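You operate a simulated robot arm through the tools that you are given. There is no shell and no other tool. Be economical: measure what you need, move in short steps, check, and stop when the job is done.

You are at the controls of a simulated two-armed robot. One attempt, no reset.

TASK
Pick up the white chip brush with one hand, pass it to the other hand and put it on the shelf under the finishing bench.

The check looks at the end state, three seconds after you hand in, the way a careful person would. Anything else that was tipped, shoved, dropped, spilled or broken makes it a failure.

THE ROBOT
Two 7-joint arms with two-finger parallel grippers on one trunk, on a base that drives. Base frame: it is fixed to the floor where the robot stands at the start and does not move with it; the origin is under the middle of the robot, x ahead of it, y to its left, z up; the surface under the hand at the start is at about z = 980. Units: mm, rad, N and s.
The left shoulder is at the start at [60, 143, 991], the right one opposite. With the tool pointing down near the work surface each hand reaches from about 260 to 700 mm from the robot's upright axis, wherever it stands, measured 20 degrees to its own side. Places, roughly: shelf under the finishing bench [700, 2600, 300]. Payload 1.57 kg a hand.
The tool frame of a hand sits at the grasp point between the pads (the TCP): z along the fingers, y along the line on which they close. The tips reach 30 mm beyond it. The gripper opens to 110 mm. The fingers are 24 mm wide and 12 mm thick; the gripper's body (48 by 112 mm) begins 78 mm behind the TCP.
Orientation is that of the tool frame in the base frame, as a unit quaternion [x, y, z, w]. With the fingers straight down and closing along the base's y, the tool's x points along the base's -x, its y along +y and its z along -z.

THE INTERFACE
- The arms move only by the tool apply_moves. It takes "left_commands", "right_commands" or both (then of equal length, played together; a hand with none holds still); each is a list of rows, each a list of 3 entries, a list of its own where there are three numbers: the shift along the base's x, y, z in units of 400 mm (1.0 is 400 mm), then the turn, a rotation vector about the base's x, y, z in units of 180 degrees (1.0 is 180 degrees), then the finger opening in mm, from 0 to 110. In form: [[[x, y, z], [rx, ry, rz], fingers], ...]. A call has 1 to 8 rows; each row is the pose to reach, as a shift and turn from the pose commanded when the call began. A call with a number of a shift or a turn outside -1 to 1 is refused whole. Each row takes 0.2 s and may step no farther than 50 mm and 0.15 rad from the row before; otherwise, or with a gripper value out of range, the whole call is refused. Where a pose cannot be reached the arm comes as near as it can. A force on the tool above 40 N (or 10 N above the force at the start of the call, whichever is more), or a blocked arm, ends the call early, and 0.2 s more pass. The fingers move at their own pace (about 45 mm/s each) and stop on an object; they squeeze with about 42 N. The grip force told is the motor's: it shows also when the fingers shut on nothing. Time passes only in rows, and 0.2 s behind the last, so rows that repeat a pose let the fingers close. The reply holds the time, the measured pose of the TCP, the force on the tool along the base axes, the opening and the grip force, in the units named above and with some noise, with the torque about the TCP (base axes, N m) and any sound that the robot's microphone picked up.
- Cameras (640 x 400 px; columns grow to the right, rows downward): "scene" is now at [50.6, -2.2, 1602.5]; the picture's right is [-0.02, -1.00, 0.00], its down [-0.73, 0.02, -0.68] and it looks along [0.68, -0.01, -0.73] (base axes); focal length 285 px, centre (320, 200). "left" rides on the left gripper at [70, -16, -141] in its tool frame; the picture's right is [0.23, 0.97, 0.00], its down [-0.85, 0.20, -0.48] and it looks along [-0.47, 0.11, 0.88] (tool axes); focal length 222 px, centre (320, 200). "right" rides on the right gripper at [70, 16, -141] in its tool frame; the picture's right is [-0.23, 0.97, 0.00], its down [-0.86, -0.20, -0.48] and it looks along [-0.47, -0.11, 0.88] (tool axes); focal length 222 px, centre (320, 200).
- snapshot(camera): a new picture of that camera. It takes no simulated time.
- slide_trunk(by): slides the trunk up (or, below 0, down) by that many mm; the arms and the scene camera ride with it, the base frame stays. It gives what a move gives, with no picture.
- drive_base(legs): drives the robot by 1 to 6 legs, each [ahead, left, turn to the left] in mm, mm and rad, along the robot's own axes; the way and the turn of a leg run together, so that a leg with both is an arc; at most 1500 mm and 3.142 rad a leg. The arms and the cameras ride along, it lands a little off, and it stops where it bumps. It gives what a move gives.
- head_to(pan, tilt): turns the head with the scene camera to pan (to the left, within 1.501 rad either way) and tilt (down, from -0.506 to 1.204), counted from straight ahead of the robot. It gives what a move gives.
- measure_at(camera, pixels): for up to 12 pixels [column, row] of the newest picture of that camera ("zoom" is the newest enlarged one), the place [x, y, z] in the base frame of the surface seen there, good to about 2 mm. It takes no simulated time.
- enlarge(camera, box): a new picture of the part [left, top, right, bottom] of that camera's present view, enlarged. It takes no simulated time.
- hand_in(): hands the job in; it is judged then, once.

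Go step by step. Measure first, check grasps and placings, and put right what went wrong. The budget is 80 turns and 62 pictures, counting those below and the enlarged ones. Unless the task says otherwise, let go and move clear before handing in, and close with one line.

The tools are called after ">>>" as name(argument=value, ...) on one line, values as JSON. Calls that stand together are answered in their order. apply_moves: Moves the arms, as the interface text tells. Its arguments: {"type":"object","properties":{"left_commands":{"type":"array","items":{"type":"array"}},"right_commands":{"type":"array","items":{"type":"array"}}},"required":[]} The other tools are called the same way: slide_trunk (by) slides the trunk up or down; drive_base (legs) drives the base; head_to (pan, tilt) turns the head that bears the scene camera; snapshot (camera) takes a picture; measure_at (camera, pixels) gives the place of the surface under pixels of a picture; enlarge (camera, box) takes an enlarged picture of a part of a camera's view; hand_in () hands the job in.

At the start:

```text
time: 0.0
left_tcp_pos: [509.5, 163.7, 1158.4]
left_tcp_rot: [0.0, 1.0, 0.0, 0.0]
left_ft_force: [-0.4, -0.2, -0.2]
left_wrist_torque: [0.0, -0.02, 0.0]
left_gripper_width: 110.3
left_grasp_force: 0.1
right_tcp_pos: [500.6, -181.6, 1157.6]
right_tcp_rot: [0.0, 1.0, 0.001, 0.002]
right_ft_force: [0.1, 0.0, 0.1]
right_wrist_torque: [0.01, 0.0, -0.01]
right_gripper_width: 109.7
right_grasp_force: 0.0
trunk travel left (down, up): [-590.0, 0.0]
robot x, y, heading: [2.6, -0.7, -0.008]
head pan, tilt: [-0.021, 0.824]
```

scene: 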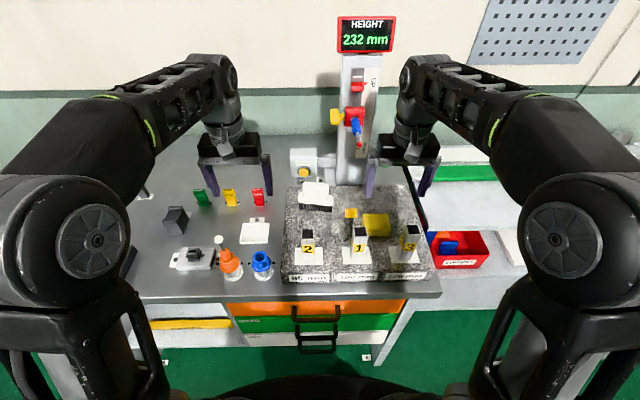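
right: 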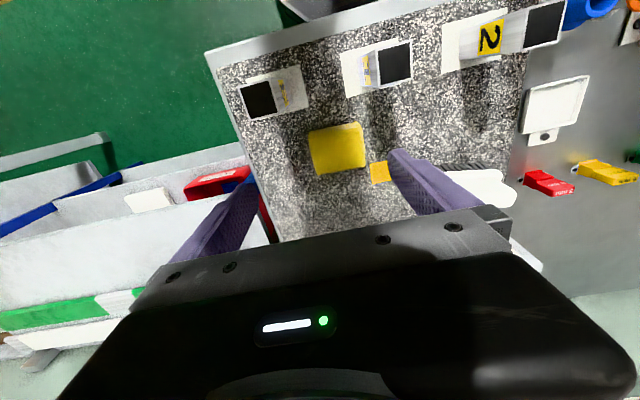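
left: 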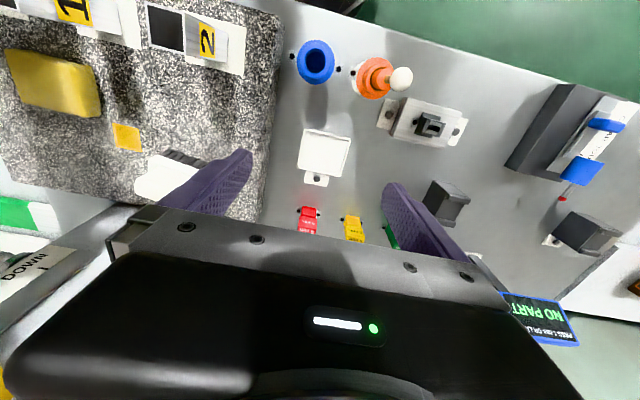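

The scene shows a white item with dark bristles at about (315,195) on the granite plate, possibly the brush. I'll enlarge it to check.

>>> enlarge(camera="scene", box=[240, 130, 440, 290])

>>> enlarge(camera="left", box=[60, 80, 300, 230])

```text
2.50 times, centred on (340, 210) of scene
```

zoom: 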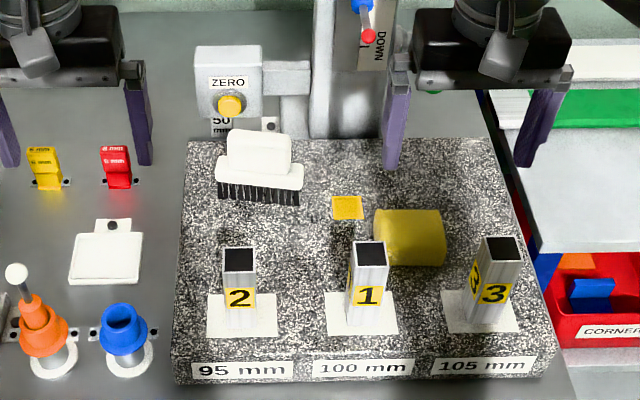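

```text
2.67 times, centred on (180, 155) of left
```

zoom: 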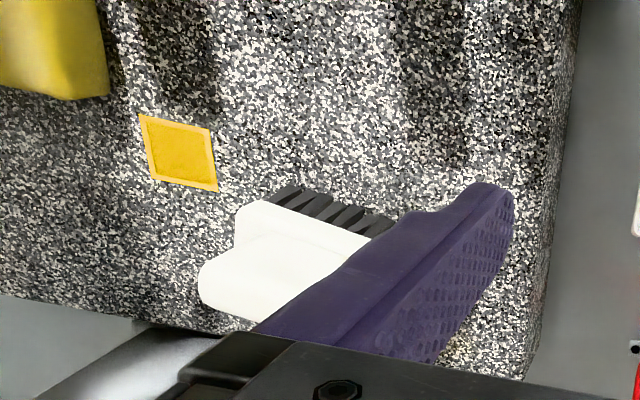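

The white block-brush with black bristles lies on the plate. I'll measure it, plus plate and the post behind.

>>> measure_at(camera="scene", pixels=[[315, 191], [316, 184], [304, 191], [327, 191], [300, 200], [332, 200], [316, 200], [315, 208], [315, 215], [290, 215], [303, 170], [348, 213]])

>>> head_to(pan=1.3, tilt=0.5)

>>> snapshot(camera="scene")

```text
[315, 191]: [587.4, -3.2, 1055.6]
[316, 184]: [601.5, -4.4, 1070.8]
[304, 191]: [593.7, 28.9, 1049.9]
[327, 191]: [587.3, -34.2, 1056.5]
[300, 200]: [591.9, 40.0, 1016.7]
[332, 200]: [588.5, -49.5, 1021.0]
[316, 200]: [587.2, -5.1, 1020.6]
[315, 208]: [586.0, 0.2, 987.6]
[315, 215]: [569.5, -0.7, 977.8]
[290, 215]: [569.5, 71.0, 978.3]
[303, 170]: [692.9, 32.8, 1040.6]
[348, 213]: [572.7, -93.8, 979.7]
```

```text
time: 1.5
left_tcp_pos: [510.1, 164.6, 1157.7]
left_tcp_rot: [0.0, 1.0, 0.0, 0.0]
left_ft_force: [-0.2, 0.4, -0.2]
left_wrist_torque: [-0.01, -0.02, -0.02]
left_gripper_width: 110.2
left_grasp_force: 0.1
right_tcp_pos: [500.4, -181.8, 1158.1]
right_tcp_rot: [0.0, 1.0, 0.0, 0.001]
right_ft_force: [0.1, 0.6, -1.1]
right_wrist_torque: [0.0, 0.01, -0.02]
right_gripper_width: 110.0
right_grasp_force: 0.1
trunk travel left (down, up): [-590.0, 0.0]
robot x, y, heading: [1.3, -3.4, -0.006]
head pan, tilt: [1.3, 0.499]
```

```text
56 pictures are left
```

scene: 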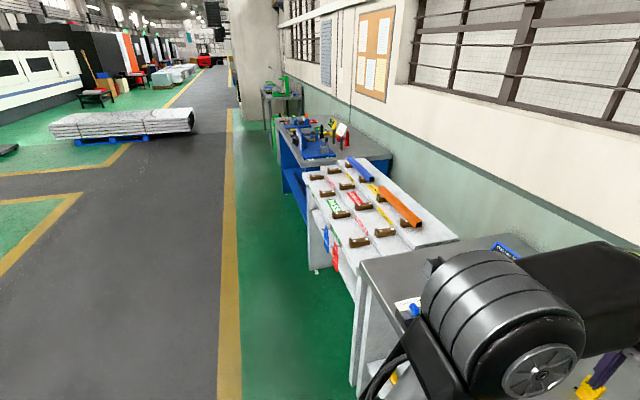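

The benches run along +y. I'll zoom in to find the finishing bench and its shelf.

>>> enlarge(camera="scene", box=[220, 60, 480, 280])

>>> measure_at(camera="scene", pixels=[[284, 130], [280, 150], [300, 165], [296, 196], [380, 155], [285, 97], [310, 185], [350, 240], [290, 185], [262, 100], [265, 200], [340, 160]])

```text
1.82 times, centred on (350, 170) of scene
```

zoom: 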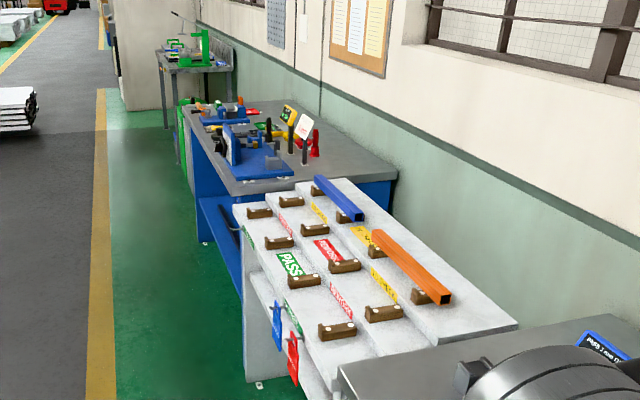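

```text
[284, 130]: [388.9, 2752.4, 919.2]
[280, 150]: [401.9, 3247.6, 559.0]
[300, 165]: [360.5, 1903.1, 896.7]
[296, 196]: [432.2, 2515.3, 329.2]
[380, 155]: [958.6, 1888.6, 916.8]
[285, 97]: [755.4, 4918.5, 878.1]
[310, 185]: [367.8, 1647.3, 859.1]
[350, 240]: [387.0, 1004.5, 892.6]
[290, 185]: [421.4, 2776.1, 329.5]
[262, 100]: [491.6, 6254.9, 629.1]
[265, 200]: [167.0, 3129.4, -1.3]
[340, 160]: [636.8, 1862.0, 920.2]
```

The blue bench at y≈1880–3300 with shelf z≈330 is the finishing bench. The brush (thin along x, about 90 mm along y) stands on its bristles; I'll grip it with the left hand closing along x, leaning to the left, so first I yaw the left hand by −90°.

>>> apply_moves(left_commands=[[[0, 0, 0.02], [0, 0, -0.047], 110], [[0, 0, 0.04], [0, 0, -0.094], 110], [[0, 0, 0.06], [0, 0, -0.141], 110], [[0, 0, 0.08], [0, 0, -0.188], 110], [[0, 0, 0.1], [0, 0, -0.235], 110], [[0, 0, 0.12], [0, 0, -0.282], 110], [[0, 0, 0.12], [0, 0, -0.329], 110], [[0, 0, 0.12], [0, 0, -0.376], 110]])

>>> apply_moves(left_commands=[[[0, 0, 0], [0, 0, -0.047], 110], [[0, 0, 0], [0, 0, -0.094], 110], [[0, 0, 0], [0, 0, -0.124], 110]])

>>> head_to(pan=0.0, tilt=0.82)

>>> snapshot(camera="left")

>>> snapshot(camera="scene")

```text
time: 3.3
left_tcp_pos: [505.8, 166.2, 1194.4]
left_tcp_rot: [0.432, 0.901, 0.003, 0.033]
left_ft_force: [0.3, -0.3, 0.1]
left_wrist_torque: [0.03, 0.05, -0.01]
left_gripper_width: 109.8
left_grasp_force: 0.0
left hand out of reach, approached as far as the arm can: row 2, 3, 4, 5, 6, 7, 8
right_tcp_pos: [501.5, -180.9, 1158.5]
right_tcp_rot: [0.0, 1.0, 0.0, 0.0]
right_ft_force: [0.4, -0.5, 0.6]
right_wrist_torque: [0.04, 0.04, 0.04]
right_gripper_width: 110.1
right_grasp_force: 0.0
trunk travel left (down, up): [-590.0, 0.0]
robot x, y, heading: [-4.7, -3.5, 0.001]
head pan, tilt: [1.3, 0.499]
```

```text
time: 4.1
left_tcp_pos: [505.4, 164.5, 1194.7]
left_tcp_rot: [0.598, 0.801, -0.001, 0.033]
left_ft_force: [-0.4, -0.1, 1.2]
left_wrist_torque: [-0.04, 0.02, -0.02]
left_gripper_width: 110.0
left_grasp_force: 0.0
right_tcp_pos: [499.8, -181.5, 1157.4]
right_tcp_rot: [0.001, 1.0, 0.0, 0.001]
right_ft_force: [0.2, -0.8, 0.2]
right_wrist_torque: [0.0, 0.0, -0.01]
right_gripper_width: 110.2
right_grasp_force: 0.1
trunk travel left (down, up): [-590.0, 0.0]
robot x, y, heading: [-3.3, -4.3, -0.003]
head pan, tilt: [1.3, 0.499]
```

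```text
time: 5.5
left_tcp_pos: [506.5, 163.9, 1195.0]
left_tcp_rot: [0.597, 0.802, -0.003, 0.034]
left_ft_force: [0.0, 0.0, -0.4]
left_wrist_torque: [0.0, -0.01, 0.02]
left_gripper_width: 110.1
left_grasp_force: 0.1
right_tcp_pos: [501.0, -182.6, 1157.8]
right_tcp_rot: [0.0, 1.0, -0.001, 0.001]
right_ft_force: [-0.4, -0.1, 0.5]
right_wrist_torque: [0.0, 0.0, 0.0]
right_gripper_width: 110.2
right_grasp_force: 0.0
trunk travel left (down, up): [-590.0, 0.0]
robot x, y, heading: [2.3, -0.6, -0.003]
head pan, tilt: [0.0, 0.82]
```

```text
54 pictures are left
```

left: 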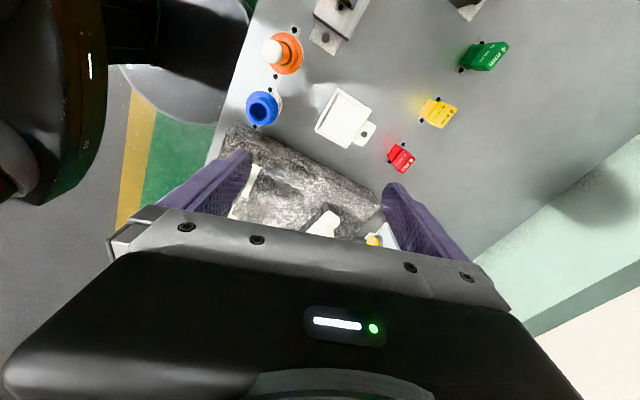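

```text
53 pictures are left
```

scene: 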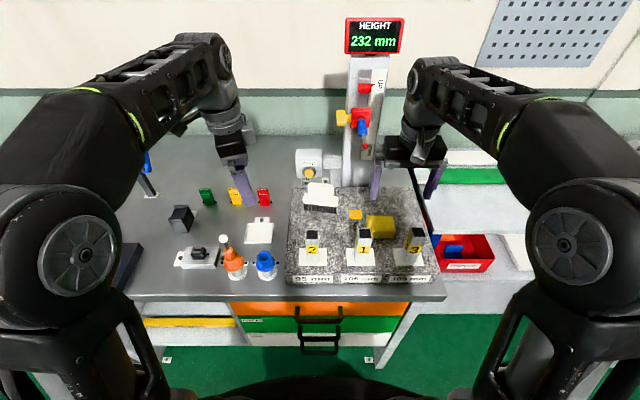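

Left yaw reached 73°; the rest was limited by height. I'll measure the gauge's protruding parts and the bench edge before turning the base a little right to ease the reach.

>>> measure_at(camera="scene", pixels=[[343, 117], [358, 118], [362, 130], [365, 147], [352, 170], [308, 158], [309, 170], [318, 192], [319, 186], [200, 299], [312, 330], [385, 120]])

>>> measure_at(camera="left", pixels=[[322, 213], [318, 228], [328, 222], [338, 218], [312, 234], [332, 208]])

>>> enlarge(camera="scene", box=[280, 140, 410, 230])

```text
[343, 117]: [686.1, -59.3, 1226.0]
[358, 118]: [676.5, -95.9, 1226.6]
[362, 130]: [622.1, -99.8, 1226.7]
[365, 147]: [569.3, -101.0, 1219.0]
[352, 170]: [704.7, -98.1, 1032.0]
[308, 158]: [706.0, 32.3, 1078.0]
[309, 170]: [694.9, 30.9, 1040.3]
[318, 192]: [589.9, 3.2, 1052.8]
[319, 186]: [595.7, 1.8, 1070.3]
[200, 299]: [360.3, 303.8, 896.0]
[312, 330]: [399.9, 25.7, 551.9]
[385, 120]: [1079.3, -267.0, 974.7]
```

```text
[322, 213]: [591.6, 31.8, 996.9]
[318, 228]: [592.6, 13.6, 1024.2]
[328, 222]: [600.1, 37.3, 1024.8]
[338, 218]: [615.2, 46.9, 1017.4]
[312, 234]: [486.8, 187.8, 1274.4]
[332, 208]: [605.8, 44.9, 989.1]
```

```text
4.44 times, centred on (345, 185) of scene
```

zoom: 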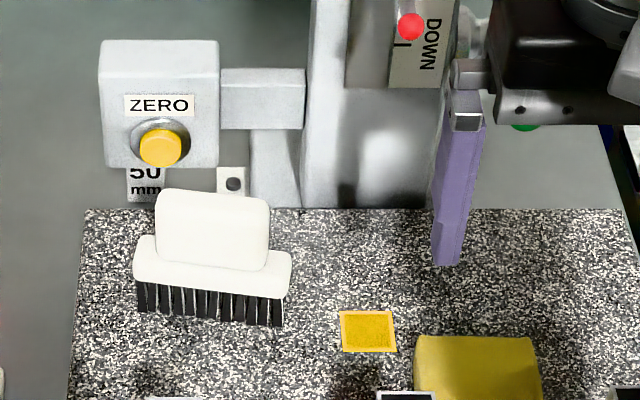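

The gauge lever sticks out to (569,−101,1219), so I'll tuck the left hand back before turning the base 0.35 rad right. The brush is about 25–30 mm thick.

>>> apply_moves(left_commands=[[[-0.09, 0.05, 0], [0, 0, 0], 80], [[-0.18, 0.1, 0], [0, 0, 0], 80], [[-0.22, 0.15, 0], [0, 0, 0], 80]])

>>> drive_base(legs=[[0, 0, -0.35]])

>>> snapshot(camera="scene")

```text
time: 6.3
left_tcp_pos: [431.0, 211.2, 1190.0]
left_tcp_rot: [0.599, 0.8, -0.021, 0.039]
left_ft_force: [-0.2, 0.0, -0.5]
left_wrist_torque: [-0.07, -0.01, 0.03]
left_gripper_width: 80.2
left_grasp_force: 0.0
left hand out of reach, approached as far as the arm can: row 2, 3
right_tcp_pos: [500.7, -182.1, 1158.0]
right_tcp_rot: [0.0, 1.0, 0.0, 0.002]
right_ft_force: [0.3, -0.8, -0.7]
right_wrist_torque: [0.03, -0.04, 0.03]
right_gripper_width: 109.8
right_grasp_force: 0.1
trunk travel left (down, up): [-590.0, 0.0]
robot x, y, heading: [2.8, -0.3, 0.003]
head pan, tilt: [0.0, 0.82]
```

```text
time: 7.8
left_tcp_pos: [476.8, 50.5, 1190.0]
left_tcp_rot: [0.73, 0.682, -0.027, 0.035]
left_ft_force: [0.1, 0.5, -0.1]
left_wrist_torque: [0.01, -0.03, -0.01]
left_gripper_width: 79.8
left_grasp_force: 0.0
right_tcp_pos: [407.8, -344.1, 1157.8]
right_tcp_rot: [0.175, 0.985, 0.0, 0.001]
right_ft_force: [-0.3, -0.1, 1.0]
right_wrist_torque: [0.01, 0.01, 0.03]
right_gripper_width: 109.7
right_grasp_force: 0.2
trunk travel left (down, up): [-590.0, 0.0]
robot x, y, heading: [-0.6, -1.2, -0.353]
head pan, tilt: [0.0, 0.82]
```

```text
51 pictures are left
```

scene: 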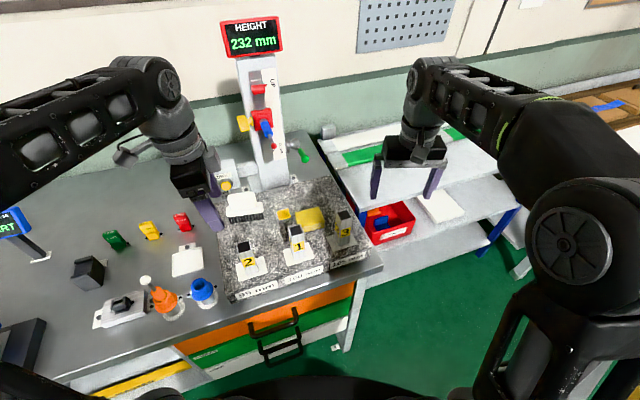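

Base turned well: the left hand's closing axis now matches the brush's slight skew. I'll tilt the hand 20° more to the left and hover over the handle's left half.

>>> apply_moves(left_commands=[[[0.08, -0.01, -0.02], [-0.037, 0.0025, 0], 80], [[0.16, -0.03, -0.05], [-0.074, 0.005, 0], 80], [[0.24, -0.05, -0.08], [-0.111, 0.0075, 0], 80], [[0.31, -0.0625, -0.1], [-0.111, 0.0075, 0], 80]])

>>> snapshot(camera="left")

>>> snapshot(camera="scene")

```text
time: 8.8
left_tcp_pos: [600.3, 23.3, 1151.2]
left_tcp_rot: [0.713, 0.667, -0.156, 0.152]
left_ft_force: [0.6, 0.3, 0.4]
left_wrist_torque: [0.01, -0.02, 0.02]
left_gripper_width: 80.2
left_grasp_force: 0.0
right_tcp_pos: [407.5, -344.0, 1157.9]
right_tcp_rot: [0.175, 0.985, 0.0, -0.001]
right_ft_force: [0.6, 0.0, 0.5]
right_wrist_torque: [0.04, 0.01, -0.02]
right_gripper_width: 109.8
right_grasp_force: 0.0
trunk travel left (down, up): [-590.0, 0.0]
robot x, y, heading: [2.8, 2.7, -0.351]
head pan, tilt: [0.0, 0.82]
```

```text
50 pictures are left
```

left: 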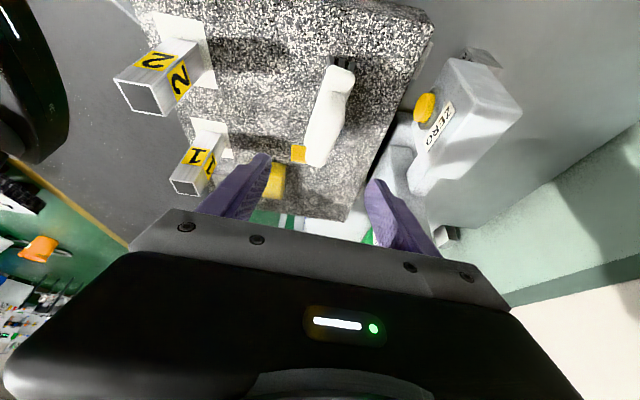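

```text
49 pictures are left
```

scene: 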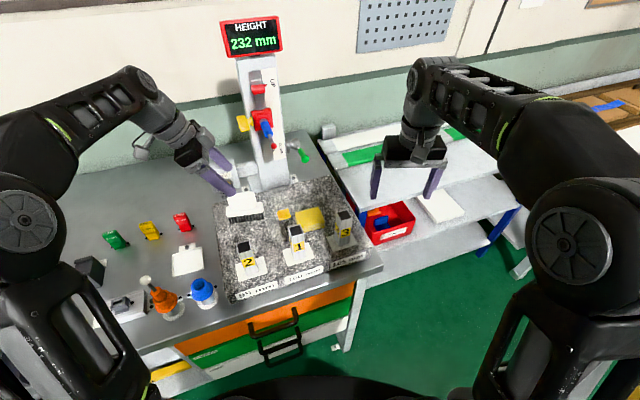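

The brush top is visible in the left view at (325,115). I'll enlarge and measure it.

>>> enlarge(camera="left", box=[270, 40, 390, 180])

>>> measure_at(camera="left", pixels=[[331, 105], [338, 105], [344, 105], [316, 140], [323, 140], [331, 140], [337, 80], [346, 84], [328, 78], [354, 84], [328, 120], [318, 160]])

```text
2.86 times, centred on (330, 110) of left
```

zoom: 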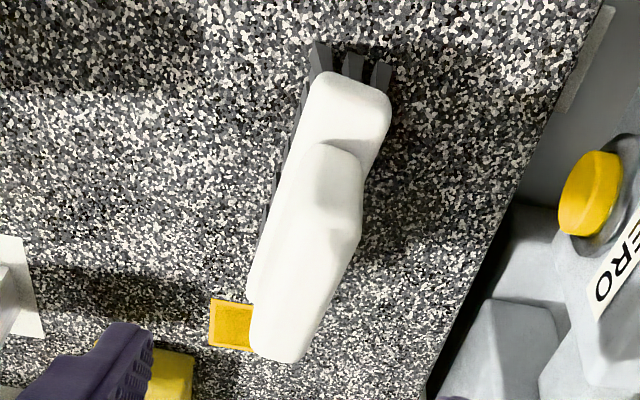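

```text
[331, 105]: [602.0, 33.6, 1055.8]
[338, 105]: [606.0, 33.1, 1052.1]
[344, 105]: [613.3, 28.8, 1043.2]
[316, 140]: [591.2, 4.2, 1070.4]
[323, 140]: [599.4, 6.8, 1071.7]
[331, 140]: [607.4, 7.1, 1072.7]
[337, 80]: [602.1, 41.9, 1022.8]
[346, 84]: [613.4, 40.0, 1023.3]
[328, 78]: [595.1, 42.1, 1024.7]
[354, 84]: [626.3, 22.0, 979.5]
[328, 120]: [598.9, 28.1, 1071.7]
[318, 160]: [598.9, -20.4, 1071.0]
```

Handle centre is near x≈602, top z 1071, left edge y≈33. I descend to TCP (602,22,1060) and close.

>>> apply_moves(left_commands=[[[0.004, -0.003, -0.1], [0, 0, 0], 70], [[0.004, -0.003, -0.18], [0, 0, 0], 60], [[0.004, -0.003, -0.228], [0, 0, 0], 55], [[0.004, -0.003, -0.228], [0, 0, 0], 50]])

>>> snapshot(camera="left")

>>> enlarge(camera="scene", box=[170, 120, 330, 240])

```text
time: 9.8
left_tcp_pos: [600.9, 22.2, 1058.4]
left_tcp_rot: [0.712, 0.667, -0.155, 0.153]
left_ft_force: [-0.7, -1.0, 0.1]
left_wrist_torque: [0.04, 0.01, -0.01]
left_gripper_width: 50.3
left_grasp_force: 0.0
right_tcp_pos: [406.8, -343.3, 1158.4]
right_tcp_rot: [0.175, 0.984, 0.0, 0.002]
right_ft_force: [0.3, 0.0, 0.4]
right_wrist_torque: [0.02, 0.0, -0.03]
right_gripper_width: 110.3
right_grasp_force: 0.1
trunk travel left (down, up): [-590.0, 0.0]
robot x, y, heading: [-0.3, -1.1, -0.354]
head pan, tilt: [0.0, 0.82]
```

```text
47 pictures are left
```

left: 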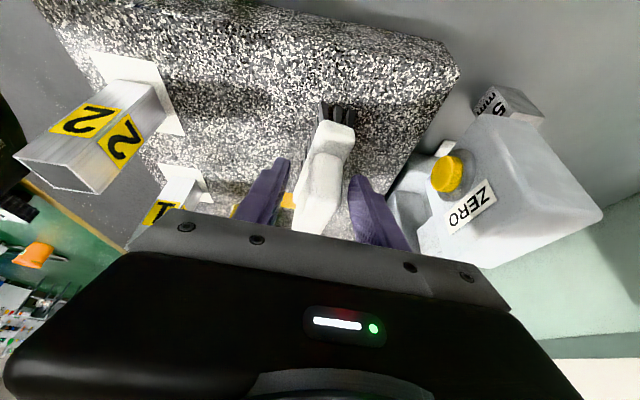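

```text
3.33 times, centred on (250, 180) of scene
```

zoom: 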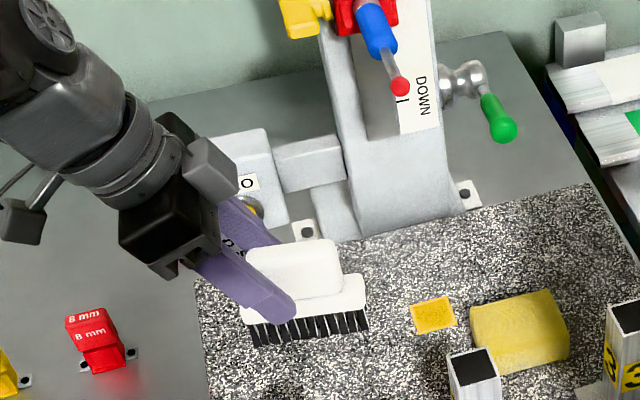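

Fingers straddle the handle's left half. Close, then lift a bit.

>>> apply_moves(left_commands=[[[0, 0, 0], [0, 0, 0], 0], [[0, 0, 0], [0, 0, 0], 0], [[0, 0, 0], [0, 0, 0], 0], [[0, 0, 0], [0, 0, 0], 0]])

>>> apply_moves(left_commands=[[[0, 0, 0.05], [0, 0, 0], 0], [[0, 0, 0.15], [0, 0, 0], 0], [[0, 0, 0.22], [0, 0, 0], 0]])

>>> snapshot(camera="scene")

```text
time: 10.8
left_tcp_pos: [600.9, 22.3, 1060.0]
left_tcp_rot: [0.712, 0.667, -0.155, 0.152]
left_ft_force: [-0.3, -0.7, 0.8]
left_wrist_torque: [0.03, 0.04, -0.03]
left_gripper_width: 23.8
left_grasp_force: 35.5
right_tcp_pos: [407.6, -342.7, 1157.6]
right_tcp_rot: [0.176, 0.984, -0.001, 0.0]
right_ft_force: [0.0, 0.7, 0.6]
right_wrist_torque: [-0.03, 0.02, -0.02]
right_gripper_width: 110.2
right_grasp_force: 0.1
trunk travel left (down, up): [-590.0, 0.0]
robot x, y, heading: [0.5, -0.1, -0.354]
head pan, tilt: [0.0, 0.82]
```

```text
time: 11.6
left_tcp_pos: [601.4, 24.6, 1144.9]
left_tcp_rot: [0.712, 0.668, -0.153, 0.152]
left_ft_force: [-0.3, 0.5, -0.1]
left_wrist_torque: [0.02, 0.0, 0.02]
left_gripper_width: 23.7
left_grasp_force: 35.4
right_tcp_pos: [407.4, -343.3, 1158.7]
right_tcp_rot: [0.175, 0.985, 0.0, 0.0]
right_ft_force: [0.0, 0.2, 0.2]
right_wrist_torque: [0.0, 0.01, 0.02]
right_gripper_width: 109.9
right_grasp_force: 0.0
trunk travel left (down, up): [-590.0, 0.0]
robot x, y, heading: [0.2, 5.4, -0.357]
head pan, tilt: [0.0, 0.82]
```

```text
45 pictures are left
```

scene: 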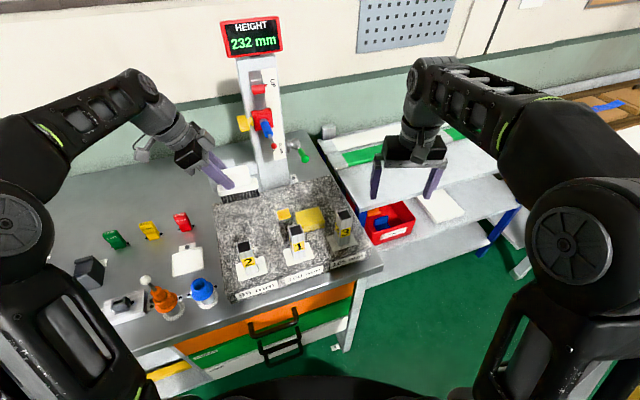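

Brush is held (23.7 mm, 35 N). The numbered posts are up to 105 mm tall (tops ~1083), so I'll raise the brush further before backing off.

>>> apply_moves(left_commands=[[[0, 0, 0.08], [0, 0, 0], 0], [[-0.05, 0.02, 0.14], [0, 0, 0], 0], [[-0.1, 0.04, 0.17], [0, 0, 0], 0], [[-0.15, 0.06, 0.17], [0, 0, 0], 0]])

>>> measure_at(camera="scene", pixels=[[243, 244], [295, 229], [344, 214]])

>>> snapshot(camera="scene")

```text
time: 12.6
left_tcp_pos: [541.5, 46.3, 1212.9]
left_tcp_rot: [0.713, 0.667, -0.154, 0.152]
left_ft_force: [-0.5, 0.1, -0.6]
left_wrist_torque: [0.02, 0.0, 0.0]
left_gripper_width: 23.4
left_grasp_force: 35.9
right_tcp_pos: [405.9, -342.4, 1157.6]
right_tcp_rot: [0.175, 0.985, 0.0, 0.0]
right_ft_force: [0.3, 0.0, 0.1]
right_wrist_torque: [-0.01, -0.03, -0.02]
right_gripper_width: 110.1
right_grasp_force: 0.1
trunk travel left (down, up): [-590.0, 0.0]
robot x, y, heading: [-1.9, -0.5, -0.352]
head pan, tilt: [0.0, 0.82]
```

```text
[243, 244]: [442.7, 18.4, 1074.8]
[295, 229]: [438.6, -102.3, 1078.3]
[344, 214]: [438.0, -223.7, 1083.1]
```

```text
44 pictures are left
```

scene: 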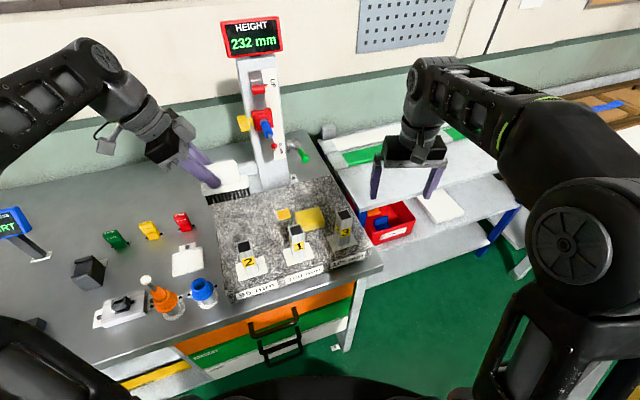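

Brush bottom is ~1131, clear of the posts. Back off 500 mm into the aisle.

>>> drive_base(legs=[[-500, 0, 0]])

>>> drive_base(legs=[[0, 0, 0.35]])

>>> snapshot(camera="scene")

```text
time: 15.7
left_tcp_pos: [49.0, 227.8, 1212.1]
left_tcp_rot: [0.713, 0.666, -0.156, 0.153]
left_ft_force: [-0.9, -0.4, -0.6]
left_wrist_torque: [0.02, 0.01, 0.02]
left_gripper_width: 23.6
left_grasp_force: 35.4
right_tcp_pos: [-85.6, -162.6, 1158.6]
right_tcp_rot: [0.176, 0.984, -0.001, 0.001]
right_ft_force: [-0.2, -0.2, 0.1]
right_wrist_torque: [0.0, -0.01, 0.01]
right_gripper_width: 109.9
right_grasp_force: 0.1
trunk travel left (down, up): [-590.0, 0.0]
robot x, y, heading: [-487.7, 184.9, -0.35]
head pan, tilt: [0.0, 0.82]
```

```text
time: 17.2
left_tcp_pos: [2.7, 410.7, 1213.1]
left_tcp_rot: [0.587, 0.78, -0.127, 0.177]
left_ft_force: [0.2, -0.3, -0.9]
left_wrist_torque: [0.02, 0.01, -0.01]
left_gripper_width: 23.4
left_grasp_force: 35.8
right_tcp_pos: [7.2, -3.2, 1159.2]
right_tcp_rot: [0.002, 1.0, 0.0, 0.001]
right_ft_force: [0.0, -0.3, 0.8]
right_wrist_torque: [0.02, -0.01, -0.04]
right_gripper_width: 110.0
right_grasp_force: 0.0
trunk travel left (down, up): [-590.0, 0.0]
robot x, y, heading: [-490.9, 179.5, -0.006]
head pan, tilt: [0.0, 0.82]
```

```text
43 pictures are left
```

scene: 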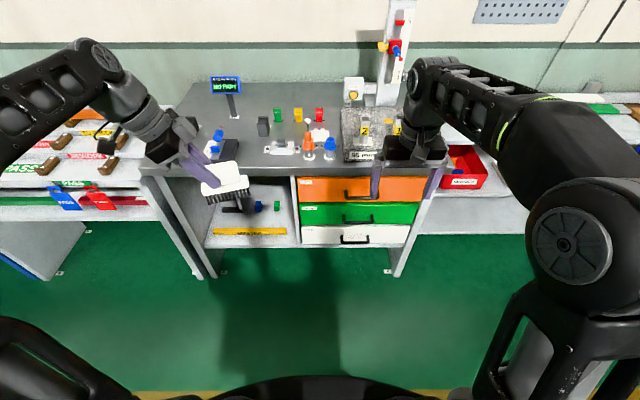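

Robot is in the aisle with clear space. Now bring the brush to the midline at z≈1110 and yaw the right hand toward +90° at the same time, keeping the hands apart.

>>> apply_moves(left_commands=[[[-0.02, -0.08, -0.03], [0, 0, -0.011], 0], [[-0.04, -0.16, -0.07], [0, 0, -0.022], 0], [[-0.06, -0.24, -0.11], [0, 0, -0.034], 0], [[-0.08, -0.32, -0.15], [0, 0, -0.045], 0], [[-0.1, -0.4, -0.19], [0, 0, -0.056], 0], [[-0.12, -0.46, -0.23], [0, 0, -0.067], 0], [[-0.1325, -0.51, -0.26], [0, 0, -0.079], 0], [[-0.1325, -0.51, -0.26], [0, 0, -0.09], 0]], right_commands=[[[-0.01, -0.03, -0.02], [0, 0, 0.047], 100], [[-0.02, -0.06, -0.04], [0, 0, 0.094], 100], [[-0.03, -0.09, -0.06], [0, 0, 0.141], 90], [[-0.05, -0.12, -0.08], [0, 0, 0.188], 90], [[-0.07, -0.14, -0.1], [0, 0, 0.235], 80], [[-0.09, -0.16, -0.12], [0, 0, 0.282], 80], [[-0.12, -0.18, -0.13], [0, 0, 0.329], 80], [[-0.14, -0.2, -0.14], [0, 0, 0.376], 80]])

>>> snapshot(camera="scene")

```text
time: 19.0
left_tcp_pos: [-51.1, 204.4, 1109.8]
left_tcp_rot: [0.691, 0.69, -0.15, 0.156]
left_ft_force: [0.3, -0.4, -1.5]
left_wrist_torque: [0.01, 0.01, 0.0]
left_gripper_width: 23.5
left_grasp_force: 35.1
right_tcp_pos: [-46.9, -82.8, 1101.8]
right_tcp_rot: [-0.556, 0.831, 0.001, 0.001]
right_ft_force: [-0.3, 0.9, -0.2]
right_wrist_torque: [0.01, -0.03, -0.02]
right_gripper_width: 79.8
right_grasp_force: 0.0
trunk travel left (down, up): [-590.0, 0.0]
robot x, y, heading: [-491.9, 181.2, 0.001]
head pan, tilt: [0.0, 0.82]
```

```text
42 pictures are left
```

scene: 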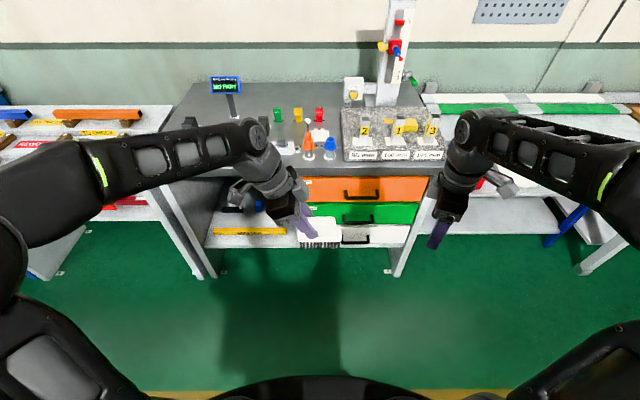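

Both hands sit as wanted. Finish the right yaw (+22°), then tilt it 45° to lean right.

>>> apply_moves(right_commands=[[[0, 0, 0], [0, 0, 0.042], 70], [[0, 0, 0], [0, 0, 0.084], 70], [[0, 0, 0], [0, 0, 0.1245], 70]])

>>> apply_moves(right_commands=[[[0, 0, 0.02], [0.042, 0, 0], 70], [[0, 0.03, 0.04], [0.084, 0, 0], 70], [[0, 0.06, 0.06], [0.125, 0, 0], 70], [[0, 0.09, 0.08], [0.167, 0, 0], 70], [[0, 0.12, 0.1], [0.209, 0, 0], 70], [[0, 0.15, 0.12], [0.25, 0, 0], 70]])

>>> snapshot(camera="right")

>>> enlarge(camera="scene", box=[240, 150, 440, 270])

```text
time: 19.8
left_tcp_pos: [-51.1, 204.1, 1108.3]
left_tcp_rot: [0.691, 0.69, -0.151, 0.157]
left_ft_force: [0.1, -0.4, -0.5]
left_wrist_torque: [0.04, -0.02, 0.0]
left_gripper_width: 23.8
left_grasp_force: 35.6
right_tcp_pos: [-46.4, -83.8, 1102.2]
right_tcp_rot: [-0.707, 0.707, 0.001, 0.0]
right_ft_force: [0.4, 0.3, 0.0]
right_wrist_torque: [-0.02, 0.04, -0.01]
right_gripper_width: 70.0
right_grasp_force: 0.0
trunk travel left (down, up): [-590.0, 0.0]
robot x, y, heading: [-489.8, 179.7, -0.006]
head pan, tilt: [0.0, 0.82]
```

```text
time: 21.2
left_tcp_pos: [-51.6, 204.4, 1109.3]
left_tcp_rot: [0.691, 0.69, -0.149, 0.157]
left_ft_force: [0.3, -0.2, -1.5]
left_wrist_torque: [0.03, 0.0, -0.01]
left_gripper_width: 23.4
left_grasp_force: 35.7
right_tcp_pos: [-47.3, -23.9, 1151.0]
right_tcp_rot: [-0.652, 0.654, 0.272, 0.271]
right_ft_force: [0.2, 0.8, 0.4]
right_wrist_torque: [-0.01, 0.01, 0.02]
right_gripper_width: 69.9
right_grasp_force: 0.1
trunk travel left (down, up): [-590.0, 0.0]
robot x, y, heading: [-494.5, 180.8, -0.006]
head pan, tilt: [0.0, 0.82]
```

```text
41 pictures are left
```

right: 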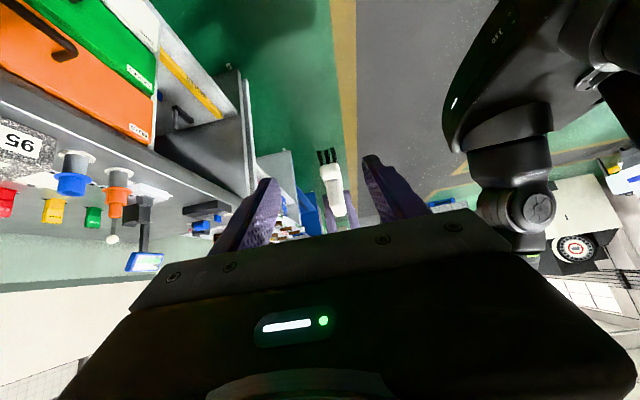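

```text
3.20 times, centred on (340, 210) of scene
```

zoom: 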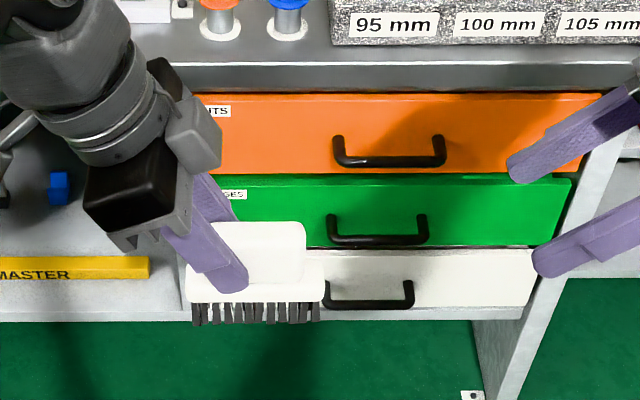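

The brush hangs upright in the left fingers with its right half free. Measure it in the zoom and in the right view.

>>> measure_at(camera="zoom", pixels=[[280, 250], [301, 250], [280, 226], [320, 290], [300, 272], [246, 275], [235, 291], [290, 300], [300, 287]])

>>> measure_at(camera="right", pixels=[[334, 205], [340, 208], [330, 175], [326, 170], [336, 170], [340, 195]])

```text
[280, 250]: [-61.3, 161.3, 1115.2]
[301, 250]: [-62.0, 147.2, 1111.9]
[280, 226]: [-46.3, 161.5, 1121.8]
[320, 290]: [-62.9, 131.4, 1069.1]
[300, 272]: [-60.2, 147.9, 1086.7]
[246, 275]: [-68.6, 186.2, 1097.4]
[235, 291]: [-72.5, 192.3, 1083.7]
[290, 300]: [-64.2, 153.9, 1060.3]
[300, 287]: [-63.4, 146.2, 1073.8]
```

```text
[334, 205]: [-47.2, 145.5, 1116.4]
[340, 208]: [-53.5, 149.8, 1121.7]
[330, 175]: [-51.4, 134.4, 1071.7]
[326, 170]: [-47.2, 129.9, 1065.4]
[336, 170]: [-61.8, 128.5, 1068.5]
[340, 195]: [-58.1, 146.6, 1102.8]
```

Numbers agree: handle centre x≈−51, right edge y≈145, top 1121. Move the right hand in along its own axis to (−51,146,1104).

>>> apply_moves(right_commands=[[[-0.004, 0.11, -0.005], [0, 0, 0], 60], [[-0.009, 0.22, -0.01], [0, 0, 0], 60], [[-0.009, 0.32, -0.0125], [0, 0, 0], 60], [[-0.009, 0.375, -0.0675], [0, 0, 0], 60], [[-0.009, 0.41, -0.1025], [0, 0, 0], 60], [[-0.009, 0.425, -0.1175], [0, 0, 0], 60]])

>>> snapshot(camera="right")

>>> enlarge(camera="scene", box=[260, 170, 380, 260])

```text
time: 22.6
left_tcp_pos: [-50.9, 203.9, 1109.7]
left_tcp_rot: [0.691, 0.69, -0.15, 0.157]
left_ft_force: [0.3, 0.3, 0.3]
left_wrist_torque: [0.05, 0.04, -0.04]
left_gripper_width: 23.4
left_grasp_force: 35.7
right_tcp_pos: [-52.5, 145.6, 1102.2]
right_tcp_rot: [-0.652, 0.655, 0.271, 0.27]
right_ft_force: [0.5, 0.0, -0.3]
right_wrist_torque: [-0.04, -0.01, 0.0]
right_gripper_width: 60.0
right_grasp_force: 0.1
trunk travel left (down, up): [-590.0, 0.0]
robot x, y, heading: [-490.6, 184.4, -0.008]
head pan, tilt: [0.0, 0.82]
```

```text
39 pictures are left
```

right: 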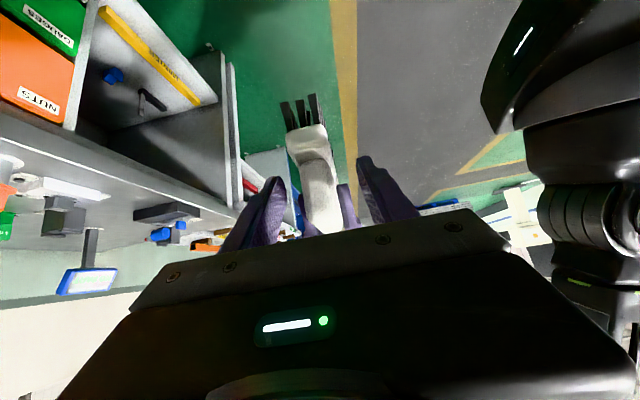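

```text
4.44 times, centred on (320, 215) of scene
```

zoom: 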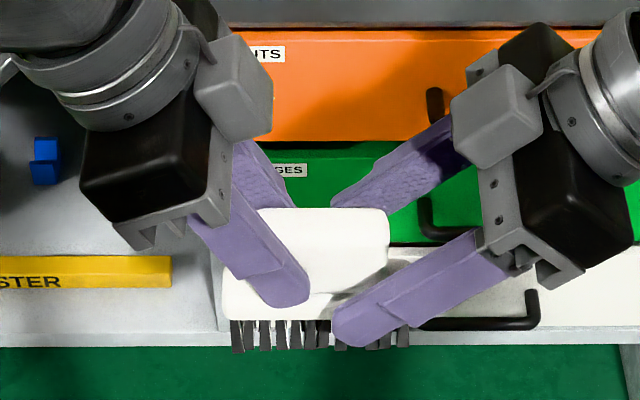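

Right fingers straddle the free half with clearance from the left fingers. Close the right hand, holding with the left.

>>> apply_moves(right_commands=[[[0, 0, 0], [0, 0, 0], 30], [[0, 0, 0], [0, 0, 0], 0], [[0, 0, 0], [0, 0, 0], 0], [[0, 0, 0], [0, 0, 0], 0], [[0, 0, 0], [0, 0, 0], 0]])

>>> enlarge(camera="scene", box=[260, 170, 380, 260])

```text
time: 23.8
left_tcp_pos: [-52.2, 204.1, 1109.6]
left_tcp_rot: [0.69, 0.69, -0.15, 0.157]
left_ft_force: [-9.1, -1.4, 3.4]
left_wrist_torque: [-0.14, 0.24, -0.26]
left_gripper_width: 23.8
left_grasp_force: 35.6
right_tcp_pos: [-51.4, 147.3, 1102.2]
right_tcp_rot: [-0.651, 0.655, 0.272, 0.271]
right_ft_force: [9.1, 1.3, -3.7]
right_wrist_torque: [-0.12, -0.2, -0.23]
right_gripper_width: 29.0
right_grasp_force: 39.3
trunk travel left (down, up): [-590.0, 0.0]
robot x, y, heading: [-489.2, 181.0, -0.004]
head pan, tilt: [0.0, 0.82]
```

```text
4.44 times, centred on (320, 215) of scene
```

zoom: 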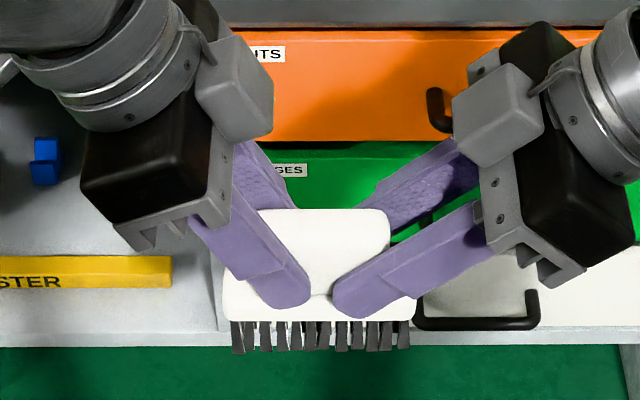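

The right width is 29 mm, so the tips caught the wider base slab. I'll open, raise the right hand 9 mm to grip the handle (≈24 mm) and close again.

>>> apply_moves(right_commands=[[[0, 0, 0], [0, 0, 0], 45], [[0, 0, 0], [0, 0, 0], 45], [[0, 0, 0.0125], [0, 0, 0], 45], [[0, 0, 0.0225], [0, 0, 0], 45], [[0, 0, 0.0225], [0, 0, 0], 0], [[0, 0, 0.0225], [0, 0, 0], 0], [[0, 0, 0.0225], [0, 0, 0], 0], [[0, 0, 0.0225], [0, 0, 0], 0]])

>>> enlarge(camera="scene", box=[260, 170, 380, 260])

```text
time: 25.6
left_tcp_pos: [-52.2, 204.3, 1109.5]
left_tcp_rot: [0.691, 0.69, -0.15, 0.156]
left_ft_force: [-4.4, -0.6, 0.0]
left_wrist_torque: [0.03, 0.27, -0.16]
left_gripper_width: 23.4
left_grasp_force: 35.8
right_tcp_pos: [-51.7, 146.5, 1111.2]
right_tcp_rot: [-0.652, 0.655, 0.271, 0.27]
right_ft_force: [4.8, 0.0, -0.4]
right_wrist_torque: [0.0, -0.25, -0.06]
right_gripper_width: 23.5
right_grasp_force: 35.7
trunk travel left (down, up): [-590.0, 0.0]
robot x, y, heading: [-490.4, 182.2, -0.005]
head pan, tilt: [0.0, 0.82]
```

```text
4.44 times, centred on (320, 215) of scene
```

zoom: 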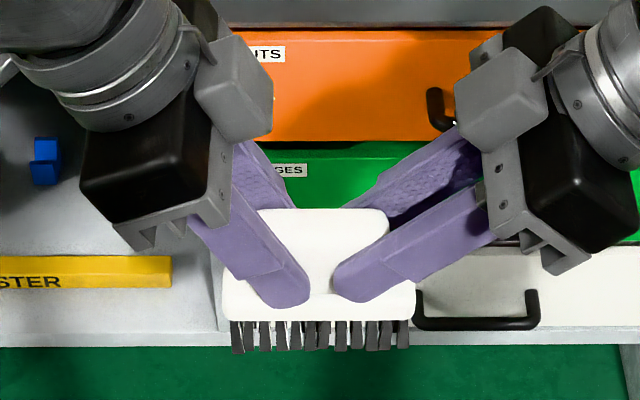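

Right hand now grips the handle at 23.5 mm. Open the left and back it out along its own axis.

>>> apply_moves(left_commands=[[[0, 0, 0], [0, 0, 0], 45], [[0, 0, 0], [0, 0, 0], 45], [[0, 0.03, 0.06], [0, 0, 0], 45], [[0, 0.075, 0.14], [0, 0, 0], 45], [[0, 0.15, 0.17], [0, 0, 0], 45], [[0, 0.25, 0.18], [0, 0, 0], 45], [[0, 0.35, 0.18], [0, 0, 0], 45]])

>>> snapshot(camera="scene")

```text
time: 27.2
left_tcp_pos: [-51.8, 344.4, 1181.0]
left_tcp_rot: [0.69, 0.69, -0.15, 0.156]
left_ft_force: [0.9, -0.2, -0.5]
left_wrist_torque: [-0.02, 0.01, 0.0]
left_gripper_width: 44.9
left_grasp_force: 0.1
right_tcp_pos: [-51.2, 147.2, 1110.9]
right_tcp_rot: [-0.652, 0.655, 0.271, 0.27]
right_ft_force: [0.0, -0.4, 0.7]
right_wrist_torque: [-0.03, -0.03, -0.01]
right_gripper_width: 23.4
right_grasp_force: 35.9
trunk travel left (down, up): [-590.0, 0.0]
robot x, y, heading: [-488.0, 179.0, 0.001]
head pan, tilt: [0.0, 0.82]
```

```text
35 pictures are left
```

scene: 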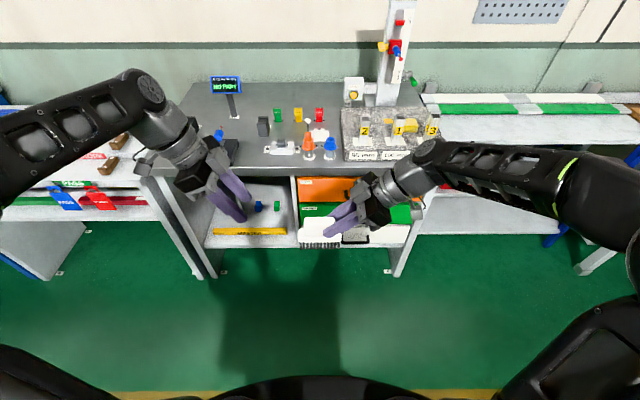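

The pass is done; the brush is in the right hand only. I'll turn both hands back to facing forward.

>>> apply_moves(left_commands=[[[0, 0, 0], [0, 0, 0.045], 45], [[0, 0.02, 0], [0, 0, 0.09], 45], [[0, 0.04, 0], [0, 0, 0.135], 45], [[0, 0.06, 0], [0, 0, 0.18], 45], [[0, 0.06, 0], [0, 0, 0.225], 45], [[0, 0.06, 0], [0, 0, 0.27], 45], [[0, 0.06, 0], [0, 0, 0.315], 45], [[0, 0.06, 0], [0, 0, 0.36], 45]], right_commands=[[[0.02, -0.04, 0], [0, 0, -0.045], 0], [[0.04, -0.08, 0], [0, 0, -0.09], 0], [[0.06, -0.12, 0], [0, 0, -0.135], 0], [[0.08, -0.16, 0], [0, 0, -0.18], 0], [[0.1, -0.2, 0], [0, 0, -0.225], 0], [[0.12, -0.24, 0], [0, 0, -0.27], 0], [[0.14, -0.28, 0], [0, 0, -0.315], 0], [[0.15, -0.3, 0], [0, 0, -0.36], 0]])

>>> apply_moves(left_commands=[[[0, 0, 0], [0, 0, 0.045], 45], [[0, 0, 0], [0, 0, 0.09], 45], [[0, 0, 0], [0, 0, 0.14], 45]], right_commands=[[[0, 0, 0], [0, 0, -0.045], 0], [[0, 0, 0], [0, 0, -0.09], 0], [[0, 0, 0], [0, 0, -0.137], 0]])

>>> snapshot(camera="scene")

```text
time: 29.0
left_tcp_pos: [-52.0, 369.4, 1180.6]
left_tcp_rot: [0.212, 0.953, -0.042, 0.214]
left_ft_force: [0.8, -0.2, 0.1]
left_wrist_torque: [0.01, -0.02, 0.03]
left_gripper_width: 45.2
left_grasp_force: 0.1
right_tcp_pos: [9.4, 26.2, 1112.1]
right_tcp_rot: [-0.2, 0.902, 0.083, 0.374]
right_ft_force: [0.2, 0.2, -0.5]
right_wrist_torque: [-0.05, 0.0, 0.0]
right_gripper_width: 23.5
right_grasp_force: 36.0
trunk travel left (down, up): [-590.0, 0.0]
robot x, y, heading: [-489.3, 179.8, -0.003]
head pan, tilt: [0.0, 0.82]
```

```text
refused: row 3 steps farther than a row can; nothing moved
```

```text
34 pictures are left
```

scene: 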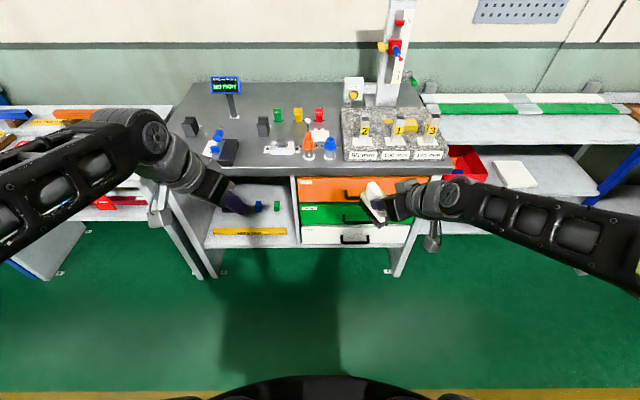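

Finish the turn in four smaller rows, then strafe left toward the finishing bench.

>>> apply_moves(left_commands=[[[0, 0, 0], [0, 0, 0.035], 45], [[0, 0, 0], [0, 0, 0.07], 45], [[0, 0, 0], [0, 0, 0.105], 45], [[0, 0, 0], [0, 0, 0.138], 45]], right_commands=[[[0, 0, 0], [0, 0, -0.035], 0], [[0, 0, 0], [0, 0, -0.07], 0], [[0, 0, 0], [0, 0, -0.105], 0], [[0, 0, 0], [0, 0, -0.138], 0]])

>>> drive_base(legs=[[0, 1250, 0], [0, 1150, 0]])

>>> snapshot(camera="scene")

```text
time: 30.0
left_tcp_pos: [-51.0, 369.3, 1180.7]
left_tcp_rot: [0.003, 0.976, 0.005, 0.217]
left_ft_force: [-0.2, 0.1, -0.8]
left_wrist_torque: [-0.04, 0.01, 0.01]
left_gripper_width: 45.1
left_grasp_force: 0.1
right_tcp_pos: [8.0, 27.5, 1111.2]
right_tcp_rot: [0.0, 0.924, 0.001, 0.383]
right_ft_force: [-0.1, 1.4, 1.0]
right_wrist_torque: [0.0, 0.02, -0.01]
right_gripper_width: 23.4
right_grasp_force: 36.0
trunk travel left (down, up): [-590.0, 0.0]
robot x, y, heading: [-492.9, 180.2, -0.007]
head pan, tilt: [0.0, 0.82]
```

```text
time: 41.7
left_tcp_pos: [-9.5, 2749.8, 1180.2]
left_tcp_rot: [0.014, 0.976, 0.002, 0.217]
left_ft_force: [-0.3, 0.2, 0.0]
left_wrist_torque: [0.02, -0.01, -0.04]
left_gripper_width: 45.0
left_grasp_force: 0.0
right_tcp_pos: [42.0, 2406.0, 1112.1]
right_tcp_rot: [0.009, 0.924, -0.003, 0.383]
right_ft_force: [0.4, 0.0, -0.4]
right_wrist_torque: [-0.01, 0.02, 0.0]
right_gripper_width: 23.6
right_grasp_force: 35.8
trunk travel left (down, up): [-590.0, 0.0]
robot x, y, heading: [-452.5, 2569.3, -0.025]
head pan, tilt: [0.0, 0.82]
```

```text
33 pictures are left
```

scene: 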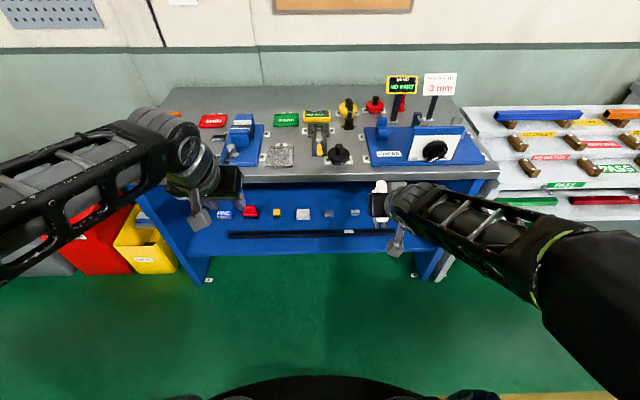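

This is the finishing bench; its lower shelf holds a row of small items and a black bar along the front. Lower the trunk and look under.

>>> slide_trunk(by=-550)

>>> head_to(pan=0.0, tilt=0.65)

>>> snapshot(camera="scene")

>>> enlarge(camera="scene", box=[200, 100, 500, 288])

```text
refused: -550 is not a number from -400 to 400
```

```text
time: 42.4
left_tcp_pos: [-10.5, 2749.6, 1181.5]
left_tcp_rot: [0.013, 0.976, 0.003, 0.216]
left_ft_force: [-0.6, 0.7, 0.2]
left_wrist_torque: [0.01, 0.01, 0.05]
left_gripper_width: 44.8
left_grasp_force: 0.0
right_tcp_pos: [42.8, 2404.9, 1111.4]
right_tcp_rot: [0.008, 0.924, -0.001, 0.383]
right_ft_force: [-0.3, -0.8, 0.3]
right_wrist_torque: [0.02, 0.02, 0.01]
right_gripper_width: 23.6
right_grasp_force: 35.7
trunk travel left (down, up): [-590.0, 0.0]
robot x, y, heading: [-453.1, 2573.4, -0.028]
head pan, tilt: [0.0, 0.649]
```

```text
32 pictures are left
```

scene: 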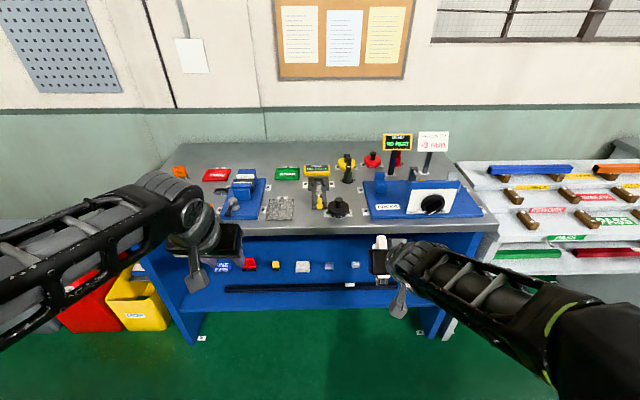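

```text
2.13 times, centred on (350, 194) of scene
```

zoom: 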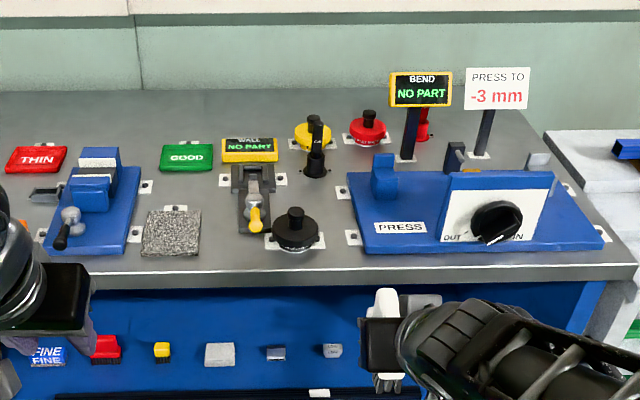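

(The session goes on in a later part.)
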